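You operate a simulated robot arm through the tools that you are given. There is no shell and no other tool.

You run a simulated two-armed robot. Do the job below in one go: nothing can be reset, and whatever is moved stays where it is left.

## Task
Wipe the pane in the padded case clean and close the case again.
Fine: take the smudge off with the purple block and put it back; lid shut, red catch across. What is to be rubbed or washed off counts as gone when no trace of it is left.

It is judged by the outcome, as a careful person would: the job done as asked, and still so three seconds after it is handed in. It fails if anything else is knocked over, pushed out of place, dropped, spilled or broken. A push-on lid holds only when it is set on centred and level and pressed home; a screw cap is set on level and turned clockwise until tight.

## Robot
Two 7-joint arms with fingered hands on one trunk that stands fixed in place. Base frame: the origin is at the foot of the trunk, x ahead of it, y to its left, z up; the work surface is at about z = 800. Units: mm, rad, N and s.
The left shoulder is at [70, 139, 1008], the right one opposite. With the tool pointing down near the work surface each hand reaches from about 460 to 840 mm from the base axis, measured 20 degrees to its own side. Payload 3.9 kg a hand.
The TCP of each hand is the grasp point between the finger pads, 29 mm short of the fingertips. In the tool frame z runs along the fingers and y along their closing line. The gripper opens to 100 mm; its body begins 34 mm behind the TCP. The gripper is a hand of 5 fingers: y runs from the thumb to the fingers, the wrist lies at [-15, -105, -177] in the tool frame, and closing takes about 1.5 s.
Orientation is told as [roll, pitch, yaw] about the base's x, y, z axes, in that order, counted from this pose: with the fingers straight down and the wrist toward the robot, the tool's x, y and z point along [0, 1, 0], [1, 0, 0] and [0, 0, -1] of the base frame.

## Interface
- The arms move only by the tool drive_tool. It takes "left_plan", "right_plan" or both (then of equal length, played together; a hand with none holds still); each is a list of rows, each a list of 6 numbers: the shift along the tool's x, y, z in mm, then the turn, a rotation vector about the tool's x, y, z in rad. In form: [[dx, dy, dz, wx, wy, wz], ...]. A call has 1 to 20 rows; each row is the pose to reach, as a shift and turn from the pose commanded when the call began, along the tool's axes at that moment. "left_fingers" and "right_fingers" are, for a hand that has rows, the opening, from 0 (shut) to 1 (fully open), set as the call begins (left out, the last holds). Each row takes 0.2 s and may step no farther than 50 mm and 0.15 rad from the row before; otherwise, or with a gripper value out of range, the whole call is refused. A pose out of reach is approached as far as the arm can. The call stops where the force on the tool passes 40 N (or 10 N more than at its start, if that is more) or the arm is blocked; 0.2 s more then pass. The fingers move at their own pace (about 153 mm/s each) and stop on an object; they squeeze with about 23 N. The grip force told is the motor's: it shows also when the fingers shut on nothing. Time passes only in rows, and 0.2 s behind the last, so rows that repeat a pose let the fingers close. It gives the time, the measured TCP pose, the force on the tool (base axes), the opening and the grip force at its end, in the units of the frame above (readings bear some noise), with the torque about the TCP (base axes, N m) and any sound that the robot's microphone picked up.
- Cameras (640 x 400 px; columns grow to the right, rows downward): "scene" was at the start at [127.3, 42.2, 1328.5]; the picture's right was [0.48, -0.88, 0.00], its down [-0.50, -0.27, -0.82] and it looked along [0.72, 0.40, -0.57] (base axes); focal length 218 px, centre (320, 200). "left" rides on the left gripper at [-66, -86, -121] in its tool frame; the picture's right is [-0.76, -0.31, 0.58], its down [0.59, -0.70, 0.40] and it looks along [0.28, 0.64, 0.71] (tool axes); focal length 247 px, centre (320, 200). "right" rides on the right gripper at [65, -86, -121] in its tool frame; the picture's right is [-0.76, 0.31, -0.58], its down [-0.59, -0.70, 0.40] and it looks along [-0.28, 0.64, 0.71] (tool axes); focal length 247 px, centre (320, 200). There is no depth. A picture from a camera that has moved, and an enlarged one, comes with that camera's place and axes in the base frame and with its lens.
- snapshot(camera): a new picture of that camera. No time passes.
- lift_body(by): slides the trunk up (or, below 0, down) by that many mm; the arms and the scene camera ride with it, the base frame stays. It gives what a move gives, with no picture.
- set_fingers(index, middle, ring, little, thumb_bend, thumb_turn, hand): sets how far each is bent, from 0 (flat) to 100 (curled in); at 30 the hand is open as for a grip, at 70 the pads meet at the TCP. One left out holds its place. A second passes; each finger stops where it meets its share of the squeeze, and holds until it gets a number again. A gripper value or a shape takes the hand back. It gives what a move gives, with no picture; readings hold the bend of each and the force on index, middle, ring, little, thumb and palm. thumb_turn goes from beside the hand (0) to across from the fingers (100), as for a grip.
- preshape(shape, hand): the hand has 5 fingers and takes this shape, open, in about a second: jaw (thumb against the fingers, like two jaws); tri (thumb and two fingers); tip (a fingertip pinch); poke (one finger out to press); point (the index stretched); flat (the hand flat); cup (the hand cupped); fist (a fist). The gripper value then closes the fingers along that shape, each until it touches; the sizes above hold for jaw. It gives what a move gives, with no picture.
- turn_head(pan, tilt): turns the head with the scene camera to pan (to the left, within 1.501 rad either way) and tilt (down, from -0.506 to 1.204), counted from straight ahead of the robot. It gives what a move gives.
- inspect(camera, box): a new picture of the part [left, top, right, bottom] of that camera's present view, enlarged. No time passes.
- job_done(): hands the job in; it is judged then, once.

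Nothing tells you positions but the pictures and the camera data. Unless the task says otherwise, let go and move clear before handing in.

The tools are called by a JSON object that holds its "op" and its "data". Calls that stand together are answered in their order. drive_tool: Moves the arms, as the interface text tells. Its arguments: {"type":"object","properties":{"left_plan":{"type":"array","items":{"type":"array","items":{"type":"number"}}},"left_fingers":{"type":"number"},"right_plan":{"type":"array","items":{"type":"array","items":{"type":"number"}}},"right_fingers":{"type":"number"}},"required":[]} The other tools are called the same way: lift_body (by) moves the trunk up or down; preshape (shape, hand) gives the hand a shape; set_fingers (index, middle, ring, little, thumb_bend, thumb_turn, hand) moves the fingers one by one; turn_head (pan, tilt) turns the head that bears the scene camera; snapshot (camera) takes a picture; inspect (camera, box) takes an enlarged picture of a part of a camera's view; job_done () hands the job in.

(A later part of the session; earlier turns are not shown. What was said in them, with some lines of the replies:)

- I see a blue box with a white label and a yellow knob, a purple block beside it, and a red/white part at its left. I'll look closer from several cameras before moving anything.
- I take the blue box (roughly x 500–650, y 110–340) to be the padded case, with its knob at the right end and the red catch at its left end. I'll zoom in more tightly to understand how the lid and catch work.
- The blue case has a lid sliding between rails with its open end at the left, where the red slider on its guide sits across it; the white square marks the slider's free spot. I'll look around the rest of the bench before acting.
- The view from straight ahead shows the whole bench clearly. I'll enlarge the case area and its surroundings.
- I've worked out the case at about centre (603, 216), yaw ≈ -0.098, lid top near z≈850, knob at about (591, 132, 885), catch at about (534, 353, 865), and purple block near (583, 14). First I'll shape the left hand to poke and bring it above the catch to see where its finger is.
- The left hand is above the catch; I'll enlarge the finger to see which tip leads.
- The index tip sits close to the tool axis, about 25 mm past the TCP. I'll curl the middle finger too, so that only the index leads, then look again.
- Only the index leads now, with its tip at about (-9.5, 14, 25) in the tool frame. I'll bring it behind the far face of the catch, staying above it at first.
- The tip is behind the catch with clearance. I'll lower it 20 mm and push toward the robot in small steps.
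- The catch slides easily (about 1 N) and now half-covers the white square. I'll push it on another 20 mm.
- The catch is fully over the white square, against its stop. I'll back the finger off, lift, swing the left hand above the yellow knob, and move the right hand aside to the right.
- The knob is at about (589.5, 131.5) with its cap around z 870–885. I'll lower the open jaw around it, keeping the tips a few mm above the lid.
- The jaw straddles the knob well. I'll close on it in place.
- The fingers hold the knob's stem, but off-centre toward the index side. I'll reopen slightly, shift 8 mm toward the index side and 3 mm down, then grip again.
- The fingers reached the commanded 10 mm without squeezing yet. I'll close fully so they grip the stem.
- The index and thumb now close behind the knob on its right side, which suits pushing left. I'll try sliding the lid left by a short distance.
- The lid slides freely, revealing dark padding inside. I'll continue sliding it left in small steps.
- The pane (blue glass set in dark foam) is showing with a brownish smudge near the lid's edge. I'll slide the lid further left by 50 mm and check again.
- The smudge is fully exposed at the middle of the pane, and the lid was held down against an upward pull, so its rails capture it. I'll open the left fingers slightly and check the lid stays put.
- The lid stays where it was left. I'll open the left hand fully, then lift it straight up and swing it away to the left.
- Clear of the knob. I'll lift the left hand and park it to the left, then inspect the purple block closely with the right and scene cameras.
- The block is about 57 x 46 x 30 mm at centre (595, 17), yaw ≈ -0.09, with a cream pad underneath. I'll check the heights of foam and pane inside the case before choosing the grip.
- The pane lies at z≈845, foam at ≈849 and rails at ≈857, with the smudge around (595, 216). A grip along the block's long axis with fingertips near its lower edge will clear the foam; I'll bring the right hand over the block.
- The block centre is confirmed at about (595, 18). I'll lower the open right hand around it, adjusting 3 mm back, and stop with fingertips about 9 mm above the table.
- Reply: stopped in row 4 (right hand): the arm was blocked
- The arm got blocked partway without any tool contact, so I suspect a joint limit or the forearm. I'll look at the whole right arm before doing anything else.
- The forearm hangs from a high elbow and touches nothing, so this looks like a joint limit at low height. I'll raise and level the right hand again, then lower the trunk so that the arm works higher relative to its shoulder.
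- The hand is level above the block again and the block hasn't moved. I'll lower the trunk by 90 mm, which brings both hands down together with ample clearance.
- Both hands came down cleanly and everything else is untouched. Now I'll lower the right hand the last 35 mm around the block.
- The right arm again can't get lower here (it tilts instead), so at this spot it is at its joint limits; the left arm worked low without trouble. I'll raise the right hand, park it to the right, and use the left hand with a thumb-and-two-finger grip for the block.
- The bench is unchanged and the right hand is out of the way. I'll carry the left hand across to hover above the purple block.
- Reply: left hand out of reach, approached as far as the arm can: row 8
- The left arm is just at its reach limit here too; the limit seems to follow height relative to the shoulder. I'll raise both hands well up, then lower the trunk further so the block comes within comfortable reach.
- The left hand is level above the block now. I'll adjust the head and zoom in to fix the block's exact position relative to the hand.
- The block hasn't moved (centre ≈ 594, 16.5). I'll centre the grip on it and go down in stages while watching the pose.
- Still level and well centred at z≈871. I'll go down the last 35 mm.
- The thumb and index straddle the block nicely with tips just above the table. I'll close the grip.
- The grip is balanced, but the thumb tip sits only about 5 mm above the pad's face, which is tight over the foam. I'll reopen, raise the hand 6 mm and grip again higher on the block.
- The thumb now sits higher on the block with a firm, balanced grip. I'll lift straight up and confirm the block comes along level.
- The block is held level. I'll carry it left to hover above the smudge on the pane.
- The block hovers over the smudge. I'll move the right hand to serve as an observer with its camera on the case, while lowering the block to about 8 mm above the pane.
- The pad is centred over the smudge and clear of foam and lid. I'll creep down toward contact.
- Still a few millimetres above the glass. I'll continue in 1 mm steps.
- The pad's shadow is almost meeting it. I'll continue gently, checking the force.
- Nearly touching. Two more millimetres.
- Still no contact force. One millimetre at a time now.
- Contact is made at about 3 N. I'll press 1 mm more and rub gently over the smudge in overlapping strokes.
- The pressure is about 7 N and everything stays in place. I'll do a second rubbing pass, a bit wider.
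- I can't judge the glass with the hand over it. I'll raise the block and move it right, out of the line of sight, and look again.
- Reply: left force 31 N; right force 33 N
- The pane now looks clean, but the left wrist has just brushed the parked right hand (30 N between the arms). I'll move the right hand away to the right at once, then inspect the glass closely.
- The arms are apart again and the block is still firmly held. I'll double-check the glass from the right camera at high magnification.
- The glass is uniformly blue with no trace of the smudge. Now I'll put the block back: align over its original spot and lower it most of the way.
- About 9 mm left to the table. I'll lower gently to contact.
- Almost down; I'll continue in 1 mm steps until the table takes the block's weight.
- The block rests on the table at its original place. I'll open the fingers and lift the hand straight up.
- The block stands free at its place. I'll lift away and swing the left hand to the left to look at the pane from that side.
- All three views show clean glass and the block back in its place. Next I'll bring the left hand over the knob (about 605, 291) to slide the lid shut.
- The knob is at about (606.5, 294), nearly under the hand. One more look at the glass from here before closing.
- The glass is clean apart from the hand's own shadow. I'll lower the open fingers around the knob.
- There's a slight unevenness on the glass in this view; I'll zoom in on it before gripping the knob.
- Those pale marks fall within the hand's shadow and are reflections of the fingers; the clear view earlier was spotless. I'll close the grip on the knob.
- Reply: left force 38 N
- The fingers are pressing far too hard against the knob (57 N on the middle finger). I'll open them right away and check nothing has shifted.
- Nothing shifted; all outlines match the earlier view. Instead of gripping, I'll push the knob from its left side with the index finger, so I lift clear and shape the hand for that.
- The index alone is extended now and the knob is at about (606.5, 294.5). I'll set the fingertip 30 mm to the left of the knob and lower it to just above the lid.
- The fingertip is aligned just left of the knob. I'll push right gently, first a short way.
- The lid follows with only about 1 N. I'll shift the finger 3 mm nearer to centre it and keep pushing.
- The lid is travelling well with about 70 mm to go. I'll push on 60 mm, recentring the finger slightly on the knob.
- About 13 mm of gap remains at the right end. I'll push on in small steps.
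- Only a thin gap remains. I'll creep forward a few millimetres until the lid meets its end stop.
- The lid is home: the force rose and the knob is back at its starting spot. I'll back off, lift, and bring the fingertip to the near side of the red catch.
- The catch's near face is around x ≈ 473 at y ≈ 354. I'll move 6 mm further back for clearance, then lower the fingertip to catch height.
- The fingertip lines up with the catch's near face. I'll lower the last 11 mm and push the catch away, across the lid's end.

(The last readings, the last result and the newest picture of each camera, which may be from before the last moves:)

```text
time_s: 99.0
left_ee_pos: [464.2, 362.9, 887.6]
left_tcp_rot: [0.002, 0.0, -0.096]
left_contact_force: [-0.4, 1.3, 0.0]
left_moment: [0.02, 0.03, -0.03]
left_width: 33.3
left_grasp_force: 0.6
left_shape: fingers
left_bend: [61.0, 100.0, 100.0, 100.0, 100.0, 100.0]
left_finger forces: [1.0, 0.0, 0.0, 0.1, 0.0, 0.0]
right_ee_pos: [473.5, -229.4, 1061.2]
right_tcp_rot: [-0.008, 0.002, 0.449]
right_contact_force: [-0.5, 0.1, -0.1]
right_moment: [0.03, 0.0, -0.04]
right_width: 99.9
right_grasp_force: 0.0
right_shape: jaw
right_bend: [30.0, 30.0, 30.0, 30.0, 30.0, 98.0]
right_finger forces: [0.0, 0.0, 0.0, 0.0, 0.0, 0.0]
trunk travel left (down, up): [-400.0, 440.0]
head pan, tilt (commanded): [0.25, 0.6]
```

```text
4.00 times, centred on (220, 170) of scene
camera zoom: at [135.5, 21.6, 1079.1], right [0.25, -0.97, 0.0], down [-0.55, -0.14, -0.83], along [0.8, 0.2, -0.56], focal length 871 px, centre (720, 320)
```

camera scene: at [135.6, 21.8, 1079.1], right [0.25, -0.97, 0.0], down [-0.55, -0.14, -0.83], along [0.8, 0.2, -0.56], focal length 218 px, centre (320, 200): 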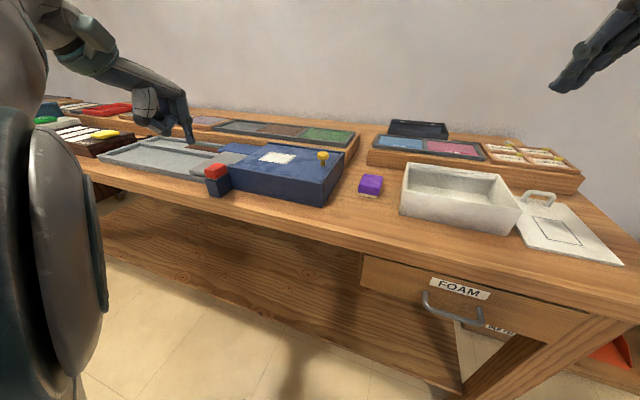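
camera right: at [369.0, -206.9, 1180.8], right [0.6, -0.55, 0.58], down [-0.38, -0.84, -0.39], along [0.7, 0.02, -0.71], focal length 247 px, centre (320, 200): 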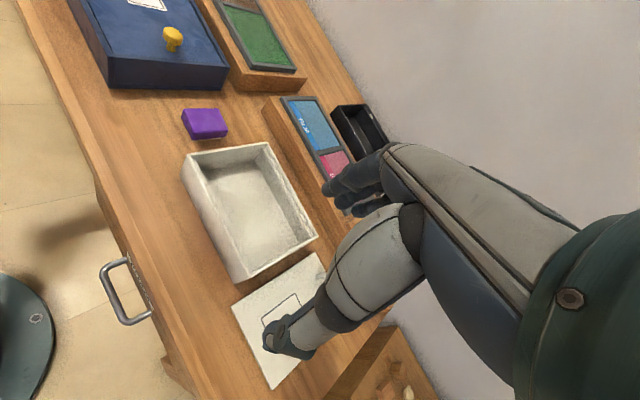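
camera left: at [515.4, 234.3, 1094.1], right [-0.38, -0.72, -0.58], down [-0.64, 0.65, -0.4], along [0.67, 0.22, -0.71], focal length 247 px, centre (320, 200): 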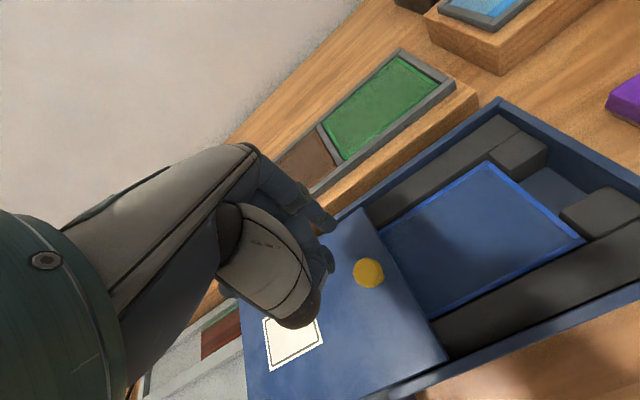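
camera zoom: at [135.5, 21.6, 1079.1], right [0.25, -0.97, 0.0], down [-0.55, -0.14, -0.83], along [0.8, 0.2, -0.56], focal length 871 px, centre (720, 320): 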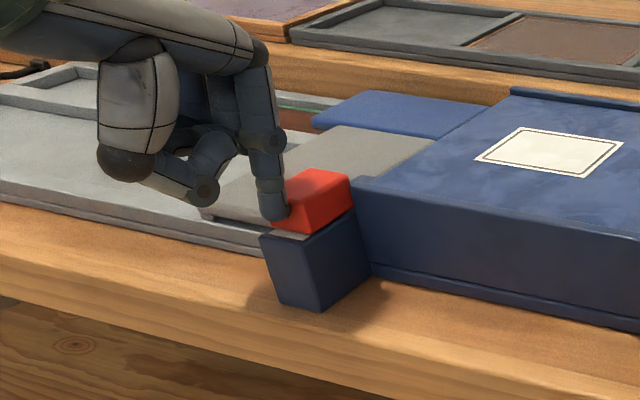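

The catch is sliding, but the finger sits near its left corner. I'll back off slightly, shift 6 mm right to centre it, and continue pushing.

{"op": "drive_tool", "data": {"left_plan": [[0, -3, 0, 0, 0, 0], [-6, -3, 0, 0, 0, 0], [-6, 3, 0, 0, 0, 0], [-6, 9, 0, 0, 0, 0], [-6, 15, 0, 0, 0, 0], [-6, 20, 0, 0, 0, 0], [-6, 24, 0, 0, 0, 0]]}}

{"op": "inspect", "data": {"camera": "left", "box": [240, 150, 480, 350]}}

{"op": "inspect", "data": {"camera": "scene", "box": [160, 120, 280, 220]}}

```text
time_s: 100.6
left_ee_pos: [486.8, 356.2, 888.2]
left_tcp_rot: [0.001, 0.001, -0.097]
left_contact_force: [-1.3, -0.3, 0.4]
left_moment: [-0.02, 0.02, 0.01]
left_width: 32.7
left_grasp_force: 0.7
left_shape: fingers
left_bend: [61.0, 100.0, 100.0, 100.0, 100.0, 100.0]
left_finger forces: [1.0, 0.0, 0.1, 0.0, 0.0, 0.0]
right_ee_pos: [473.8, -231.2, 1060.6]
right_tcp_rot: [-0.006, 0.001, 0.45]
right_contact_force: [0.3, 0.6, -0.6]
right_moment: [0.02, 0.02, -0.02]
right_width: 99.6
right_grasp_force: 0.0
right_shape: jaw
right_bend: [30.0, 30.0, 30.0, 30.0, 30.0, 98.0]
right_finger forces: [0.0, 0.0, 0.0, 0.0, 0.0, 0.0]
trunk travel left (down, up): [-400.0, 440.0]
head pan, tilt (commanded): [0.25, 0.6]
```

```text
2.00 times, centred on (360, 250) of left
camera zoom: at [394.9, 299.4, 1009.1], right [-0.38, -0.72, -0.58], down [-0.64, 0.65, -0.4], along [0.67, 0.22, -0.71], focal length 494 px, centre (240, 100)
```

zoom: 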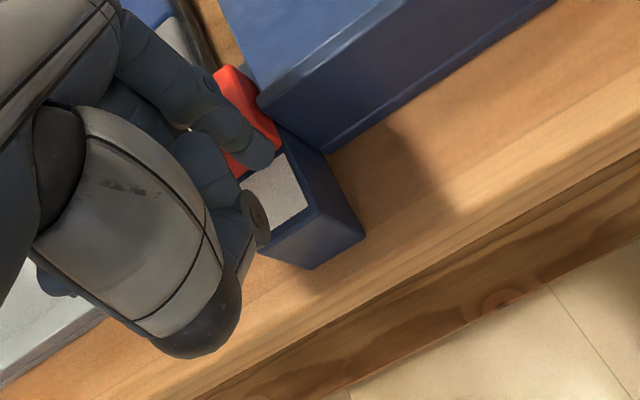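

```text
4.00 times, centred on (220, 170) of scene
camera zoom: at [135.5, 21.7, 1079.1], right [0.25, -0.97, 0.0], down [-0.55, -0.14, -0.83], along [0.8, 0.2, -0.56], focal length 871 px, centre (720, 320)
```

zoom: 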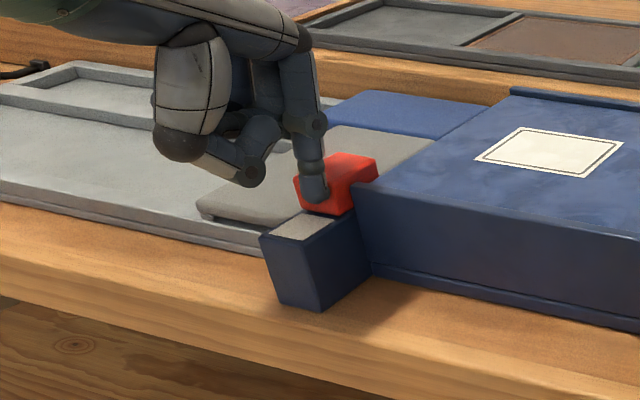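

The white square is almost fully uncovered. I'll push on in small steps until the catch meets its stop.

{"op": "drive_tool", "data": {"left_plan": [[0, 2, 0, 0, 0, 0], [0, 4, 0, 0, 0, 0], [0, 6, 0, 0, 0, 0]]}}

{"op": "drive_tool", "data": {"left_plan": [[0, 1.5, 0, 0, 0, 0], [0, 3, 0, 0, 0, 0]]}}

{"op": "inspect", "data": {"camera": "scene", "box": [160, 120, 280, 220]}}

```text
time_s: 101.4
left_ee_pos: [493.6, 354.6, 888.9]
left_tcp_rot: [0.002, -0.001, -0.096]
left_contact_force: [-3.8, -0.5, -1.6]
left_moment: [0.03, 0.07, -0.03]
left_width: 31.3
left_grasp_force: 1.5
left_shape: fingers
left_bend: [63.0, 100.0, 100.0, 100.0, 100.0, 100.0]
left_finger forces: [3.5, 0.1, 0.0, 0.0, 0.1, 0.0]
right_ee_pos: [473.4, -230.1, 1060.3]
right_tcp_rot: [-0.007, 0.002, 0.447]
right_contact_force: [-0.2, 0.2, 0.2]
right_moment: [0.01, 0.01, 0.01]
right_width: 99.8
right_grasp_force: 0.0
right_shape: jaw
right_bend: [30.0, 30.0, 30.0, 30.0, 30.0, 98.0]
right_finger forces: [0.0, 0.1, 0.0, 0.0, 0.0, 0.0]
trunk travel left (down, up): [-400.0, 440.0]
head pan, tilt (commanded): [0.25, 0.6]
```

```text
time_s: 102.0
left_ee_pos: [495.6, 355.5, 888.2]
left_tcp_rot: [0.0, 0.0, -0.096]
left_contact_force: [-5.6, -0.4, -1.4]
left_moment: [0.02, 0.13, -0.02]
left_width: 29.8
left_grasp_force: 2.3
left_shape: fingers
left_bend: [65.0, 100.0, 100.0, 100.0, 100.0, 100.0]
left_finger forces: [5.5, 0.0, 0.0, 0.0, 0.0, 0.0]
right_ee_pos: [474.0, -230.0, 1060.9]
right_tcp_rot: [-0.008, 0.004, 0.449]
right_contact_force: [0.4, 0.0, 0.1]
right_moment: [0.02, -0.03, -0.02]
right_width: 99.7
right_grasp_force: 0.1
right_shape: jaw
right_bend: [30.0, 30.0, 30.0, 30.0, 30.0, 98.0]
right_finger forces: [0.0, 0.0, 0.1, 0.0, 0.0, 0.0]
trunk travel left (down, up): [-400.0, 440.0]
head pan, tilt (commanded): [0.25, 0.6]
```

```text
4.00 times, centred on (220, 170) of scene
camera zoom: at [134.9, 21.7, 1079.2], right [0.25, -0.97, 0.0], down [-0.55, -0.14, -0.83], along [0.8, 0.2, -0.56], focal length 871 px, centre (720, 320)
```

zoom: 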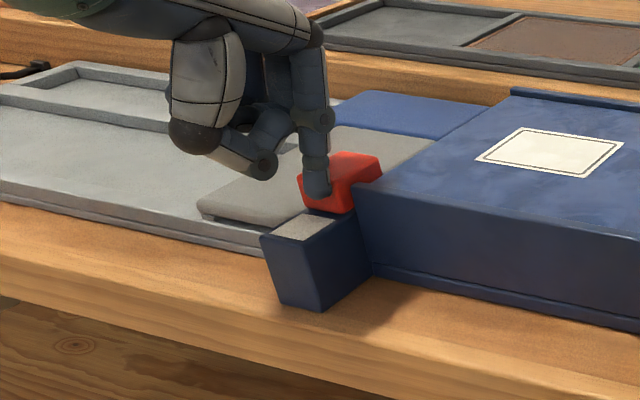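

The catch has reached its stop (force rising to about 5.5 N). I'll back the finger off, lift clear, and check everything.

{"op": "drive_tool", "data": {"left_plan": [[0, -8, 0, 0, 0, 0], [0, -18, 0, 0, 0, 0], [0, -20, -30, 0, 0, 0], [0, -20, -70, 0, 0, 0], [10, -30, -110, 0, 0, 0], [50, -30, -130, 0, 0, 0], [90, -30, -140, 0, 0, 0]]}}

{"op": "inspect", "data": {"camera": "left", "box": [300, 60, 640, 280]}}

{"op": "inspect", "data": {"camera": "scene", "box": [180, 120, 360, 230]}}

{"op": "snapshot", "data": {"camera": "scene"}}

{"op": "inspect", "data": {"camera": "right", "box": [50, 0, 330, 200]}}

```text
time_s: 103.6
left_ee_pos: [475.0, 446.8, 1026.2]
left_tcp_rot: [-0.003, 0.002, -0.094]
left_contact_force: [0.5, 0.7, 0.4]
left_moment: [0.01, 0.02, 0.01]
left_width: 34.1
left_grasp_force: 0.1
left_shape: fingers
left_bend: [60.0, 100.0, 100.0, 100.0, 100.0, 100.0]
left_finger forces: [0.0, 0.0, 0.1, 0.0, 0.0, 0.1]
right_ee_pos: [474.8, -228.8, 1061.3]
right_tcp_rot: [-0.007, 0.002, 0.448]
right_contact_force: [0.6, 0.0, -0.3]
right_moment: [0.0, -0.02, 0.01]
right_width: 99.9
right_grasp_force: 0.0
right_shape: jaw
right_bend: [30.0, 30.0, 30.0, 30.0, 30.0, 98.0]
right_finger forces: [0.0, 0.0, 0.1, 0.1, 0.1, 0.0]
trunk travel left (down, up): [-400.0, 440.0]
head pan, tilt (commanded): [0.25, 0.6]
```

```text
1.82 times, centred on (470, 170) of left
camera zoom: at [381.4, 390.3, 1148.2], right [-0.38, -0.72, -0.58], down [-0.64, 0.65, -0.4], along [0.67, 0.22, -0.71], focal length 449 px, centre (47, 254)
```

zoom: 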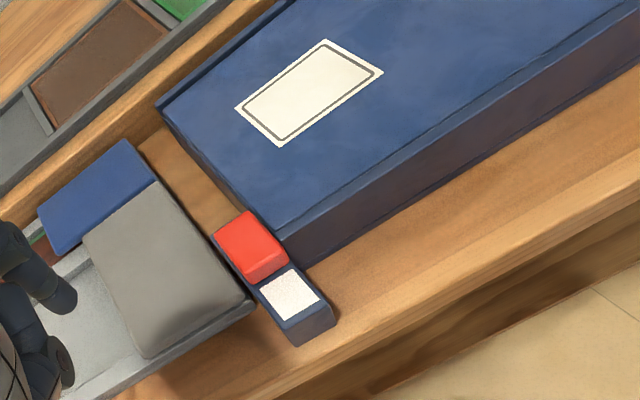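

```text
3.56 times, centred on (270, 175) of scene
camera zoom: at [135.8, 22.6, 1079.0], right [0.25, -0.97, 0.0], down [-0.55, -0.14, -0.82], along [0.8, 0.2, -0.57], focal length 774 px, centre (498, 289)
```

zoom: 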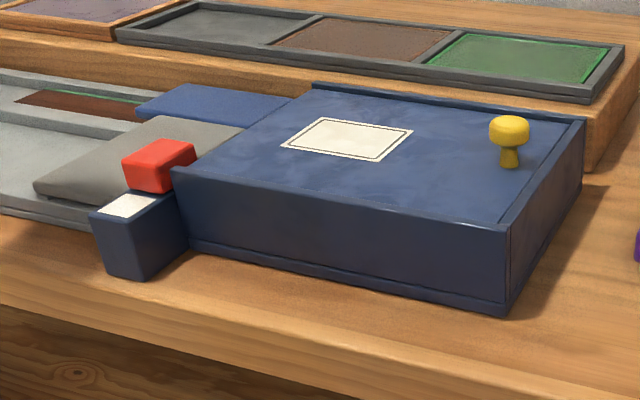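

```text
taken
camera scene: at [135.8, 22.6, 1079.0], right [0.25, -0.97, 0.0], down [-0.55, -0.14, -0.82], along [0.8, 0.2, -0.57], focal length 218 px, centre (320, 200)
```

scene: 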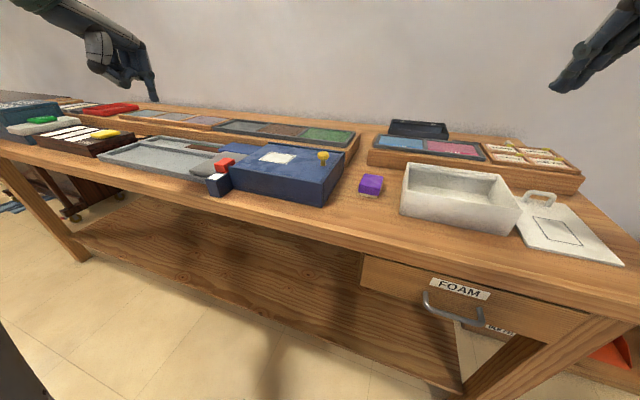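

```text
2.00 times, centred on (190, 100) of right
camera zoom: at [369.2, -205.8, 1181.0], right [0.6, -0.54, 0.58], down [-0.38, -0.84, -0.39], along [0.7, 0.02, -0.71], focal length 494 px, centre (580, 400)
```

zoom: 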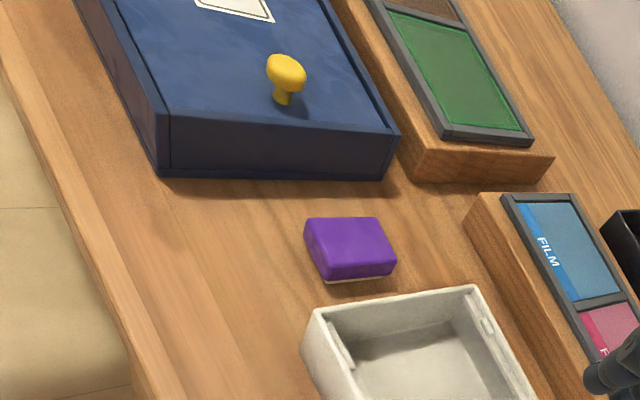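

The case is shut with the catch across, and the block is in place. I'll raise the trunk back to its starting height and compare the scene with the first pictures.

{"op": "lift_body", "data": {"by": 250}}

{"op": "turn_head", "data": {"pan": 0.0, "tilt": 0.8}}

{"op": "snapshot", "data": {"camera": "scene"}}

{"op": "inspect", "data": {"camera": "scene", "box": [160, 160, 340, 260]}}

{"op": "inspect", "data": {"camera": "scene", "box": [290, 180, 350, 220]}}

```text
time_s: 106.2
left_ee_pos: [473.9, 444.7, 1278.2]
left_tcp_rot: [0.0, -0.001, -0.096]
left_contact_force: [0.3, 0.2, -0.2]
left_moment: [-0.02, -0.01, 0.0]
left_width: 34.1
left_grasp_force: 0.1
left_shape: fingers
left_bend: [60.0, 100.0, 100.0, 100.0, 100.0, 100.0]
left_finger forces: [0.1, 0.0, 0.0, 0.0, 0.0, 0.1]
right_ee_pos: [473.1, -228.9, 1310.9]
right_tcp_rot: [-0.007, 0.0, 0.448]
right_contact_force: [0.1, -0.8, -0.3]
right_moment: [-0.01, 0.0, 0.01]
right_width: 100.0
right_grasp_force: 0.2
right_shape: jaw
right_bend: [30.0, 30.0, 30.0, 30.0, 30.0, 98.0]
right_finger forces: [0.0, 0.1, 0.0, 0.0, 0.0, 0.0]
trunk travel left (down, up): [-650.0, 190.0]
head pan, tilt (commanded): [0.25, 0.6]
```

```text
time_s: 107.0
left_ee_pos: [474.1, 444.2, 1277.9]
left_tcp_rot: [0.001, 0.001, -0.096]
left_contact_force: [-0.5, -0.2, 0.0]
left_moment: [0.0, -0.01, 0.0]
left_width: 33.9
left_grasp_force: 0.0
left_shape: fingers
left_bend: [60.0, 100.0, 100.0, 100.0, 100.0, 100.0]
left_finger forces: [0.1, 0.0, 0.0, 0.0, 0.0, 0.0]
right_ee_pos: [474.8, -229.2, 1309.8]
right_tcp_rot: [-0.007, 0.003, 0.449]
right_contact_force: [-0.1, 0.3, 0.3]
right_moment: [0.0, 0.02, 0.01]
right_width: 100.0
right_grasp_force: 0.0
right_shape: jaw
right_bend: [30.0, 30.0, 30.0, 30.0, 30.0, 98.0]
right_finger forces: [0.0, 0.0, 0.0, 0.0, 0.0, 0.0]
trunk travel left (down, up): [-650.0, 190.0]
head pan, tilt (commanded): [0.0, 0.799]
```

```text
taken
camera scene: at [130.7, -0.1, 1312.3], right [0.0, -1.0, 0.0], down [-0.72, 0.0, -0.7], along [0.7, 0.0, -0.72], focal length 218 px, centre (320, 200)
```

scene: 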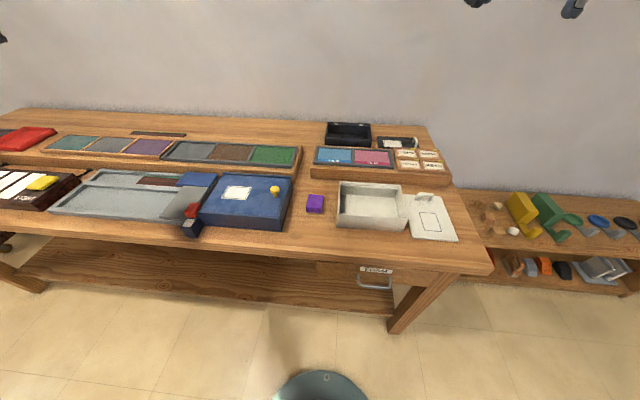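

```text
3.56 times, centred on (250, 210) of scene
camera zoom: at [130.7, -0.1, 1312.3], right [0.0, -1.0, 0.0], down [-0.72, 0.0, -0.7], along [0.7, 0.0, -0.72], focal length 774 px, centre (569, 164)
```

zoom: 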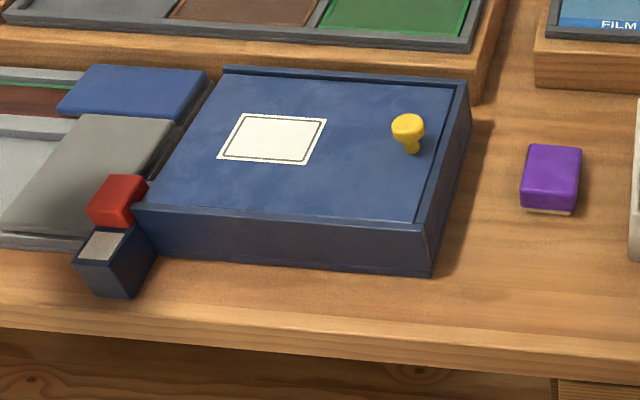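

```text
10.00 times, centred on (320, 200) of scene
camera zoom: at [130.7, -0.1, 1312.3], right [0.0, -1.0, 0.0], down [-0.72, 0.0, -0.7], along [0.7, 0.0, -0.72], focal length 2178 px, centre (320, 200)
```

zoom: 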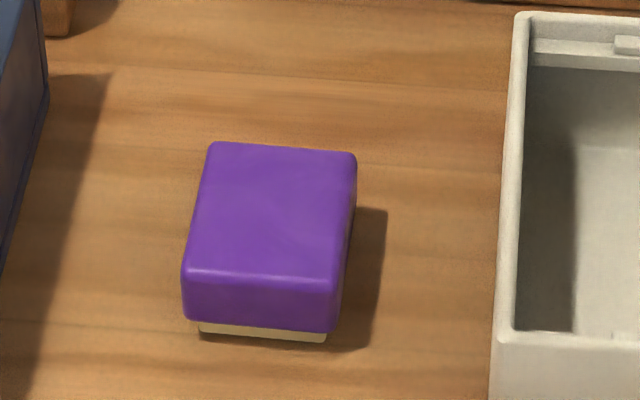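

Everything matches the starting layout to within a couple of millimetres. The pane is wiped clean, the lid is home, the red catch is across, the purple block is back, and both hands are clear, so I'm handing in.

{"op": "job_done", "data": {}}

```text
The job is handed in.
```

I wiped the pane clean, shut the case again, and handed the job in. The hand-in gave no verdict.

- **Pane:** I rubbed the smudge off with the purple block. Views from the left, right and front showed clean glass. The strip of pane left under the part-open lid, away from the smudge, was never in view.
- **Case:** The lid is fully shut and the red catch is across, both pushed until they met their stops.
- **Purple block:** It is back within about 2 mm of where it started.
- **Rest of the bench:** Nothing was moved, knocked or dropped, and both hands are clear.

Two contacts were harder than I intended. The left arm pressed against the right hand at about 30 N. Later the left hand's fingers pressed on the knob at up to 57 N until I opened them. Checks after each showed nothing had shifted.
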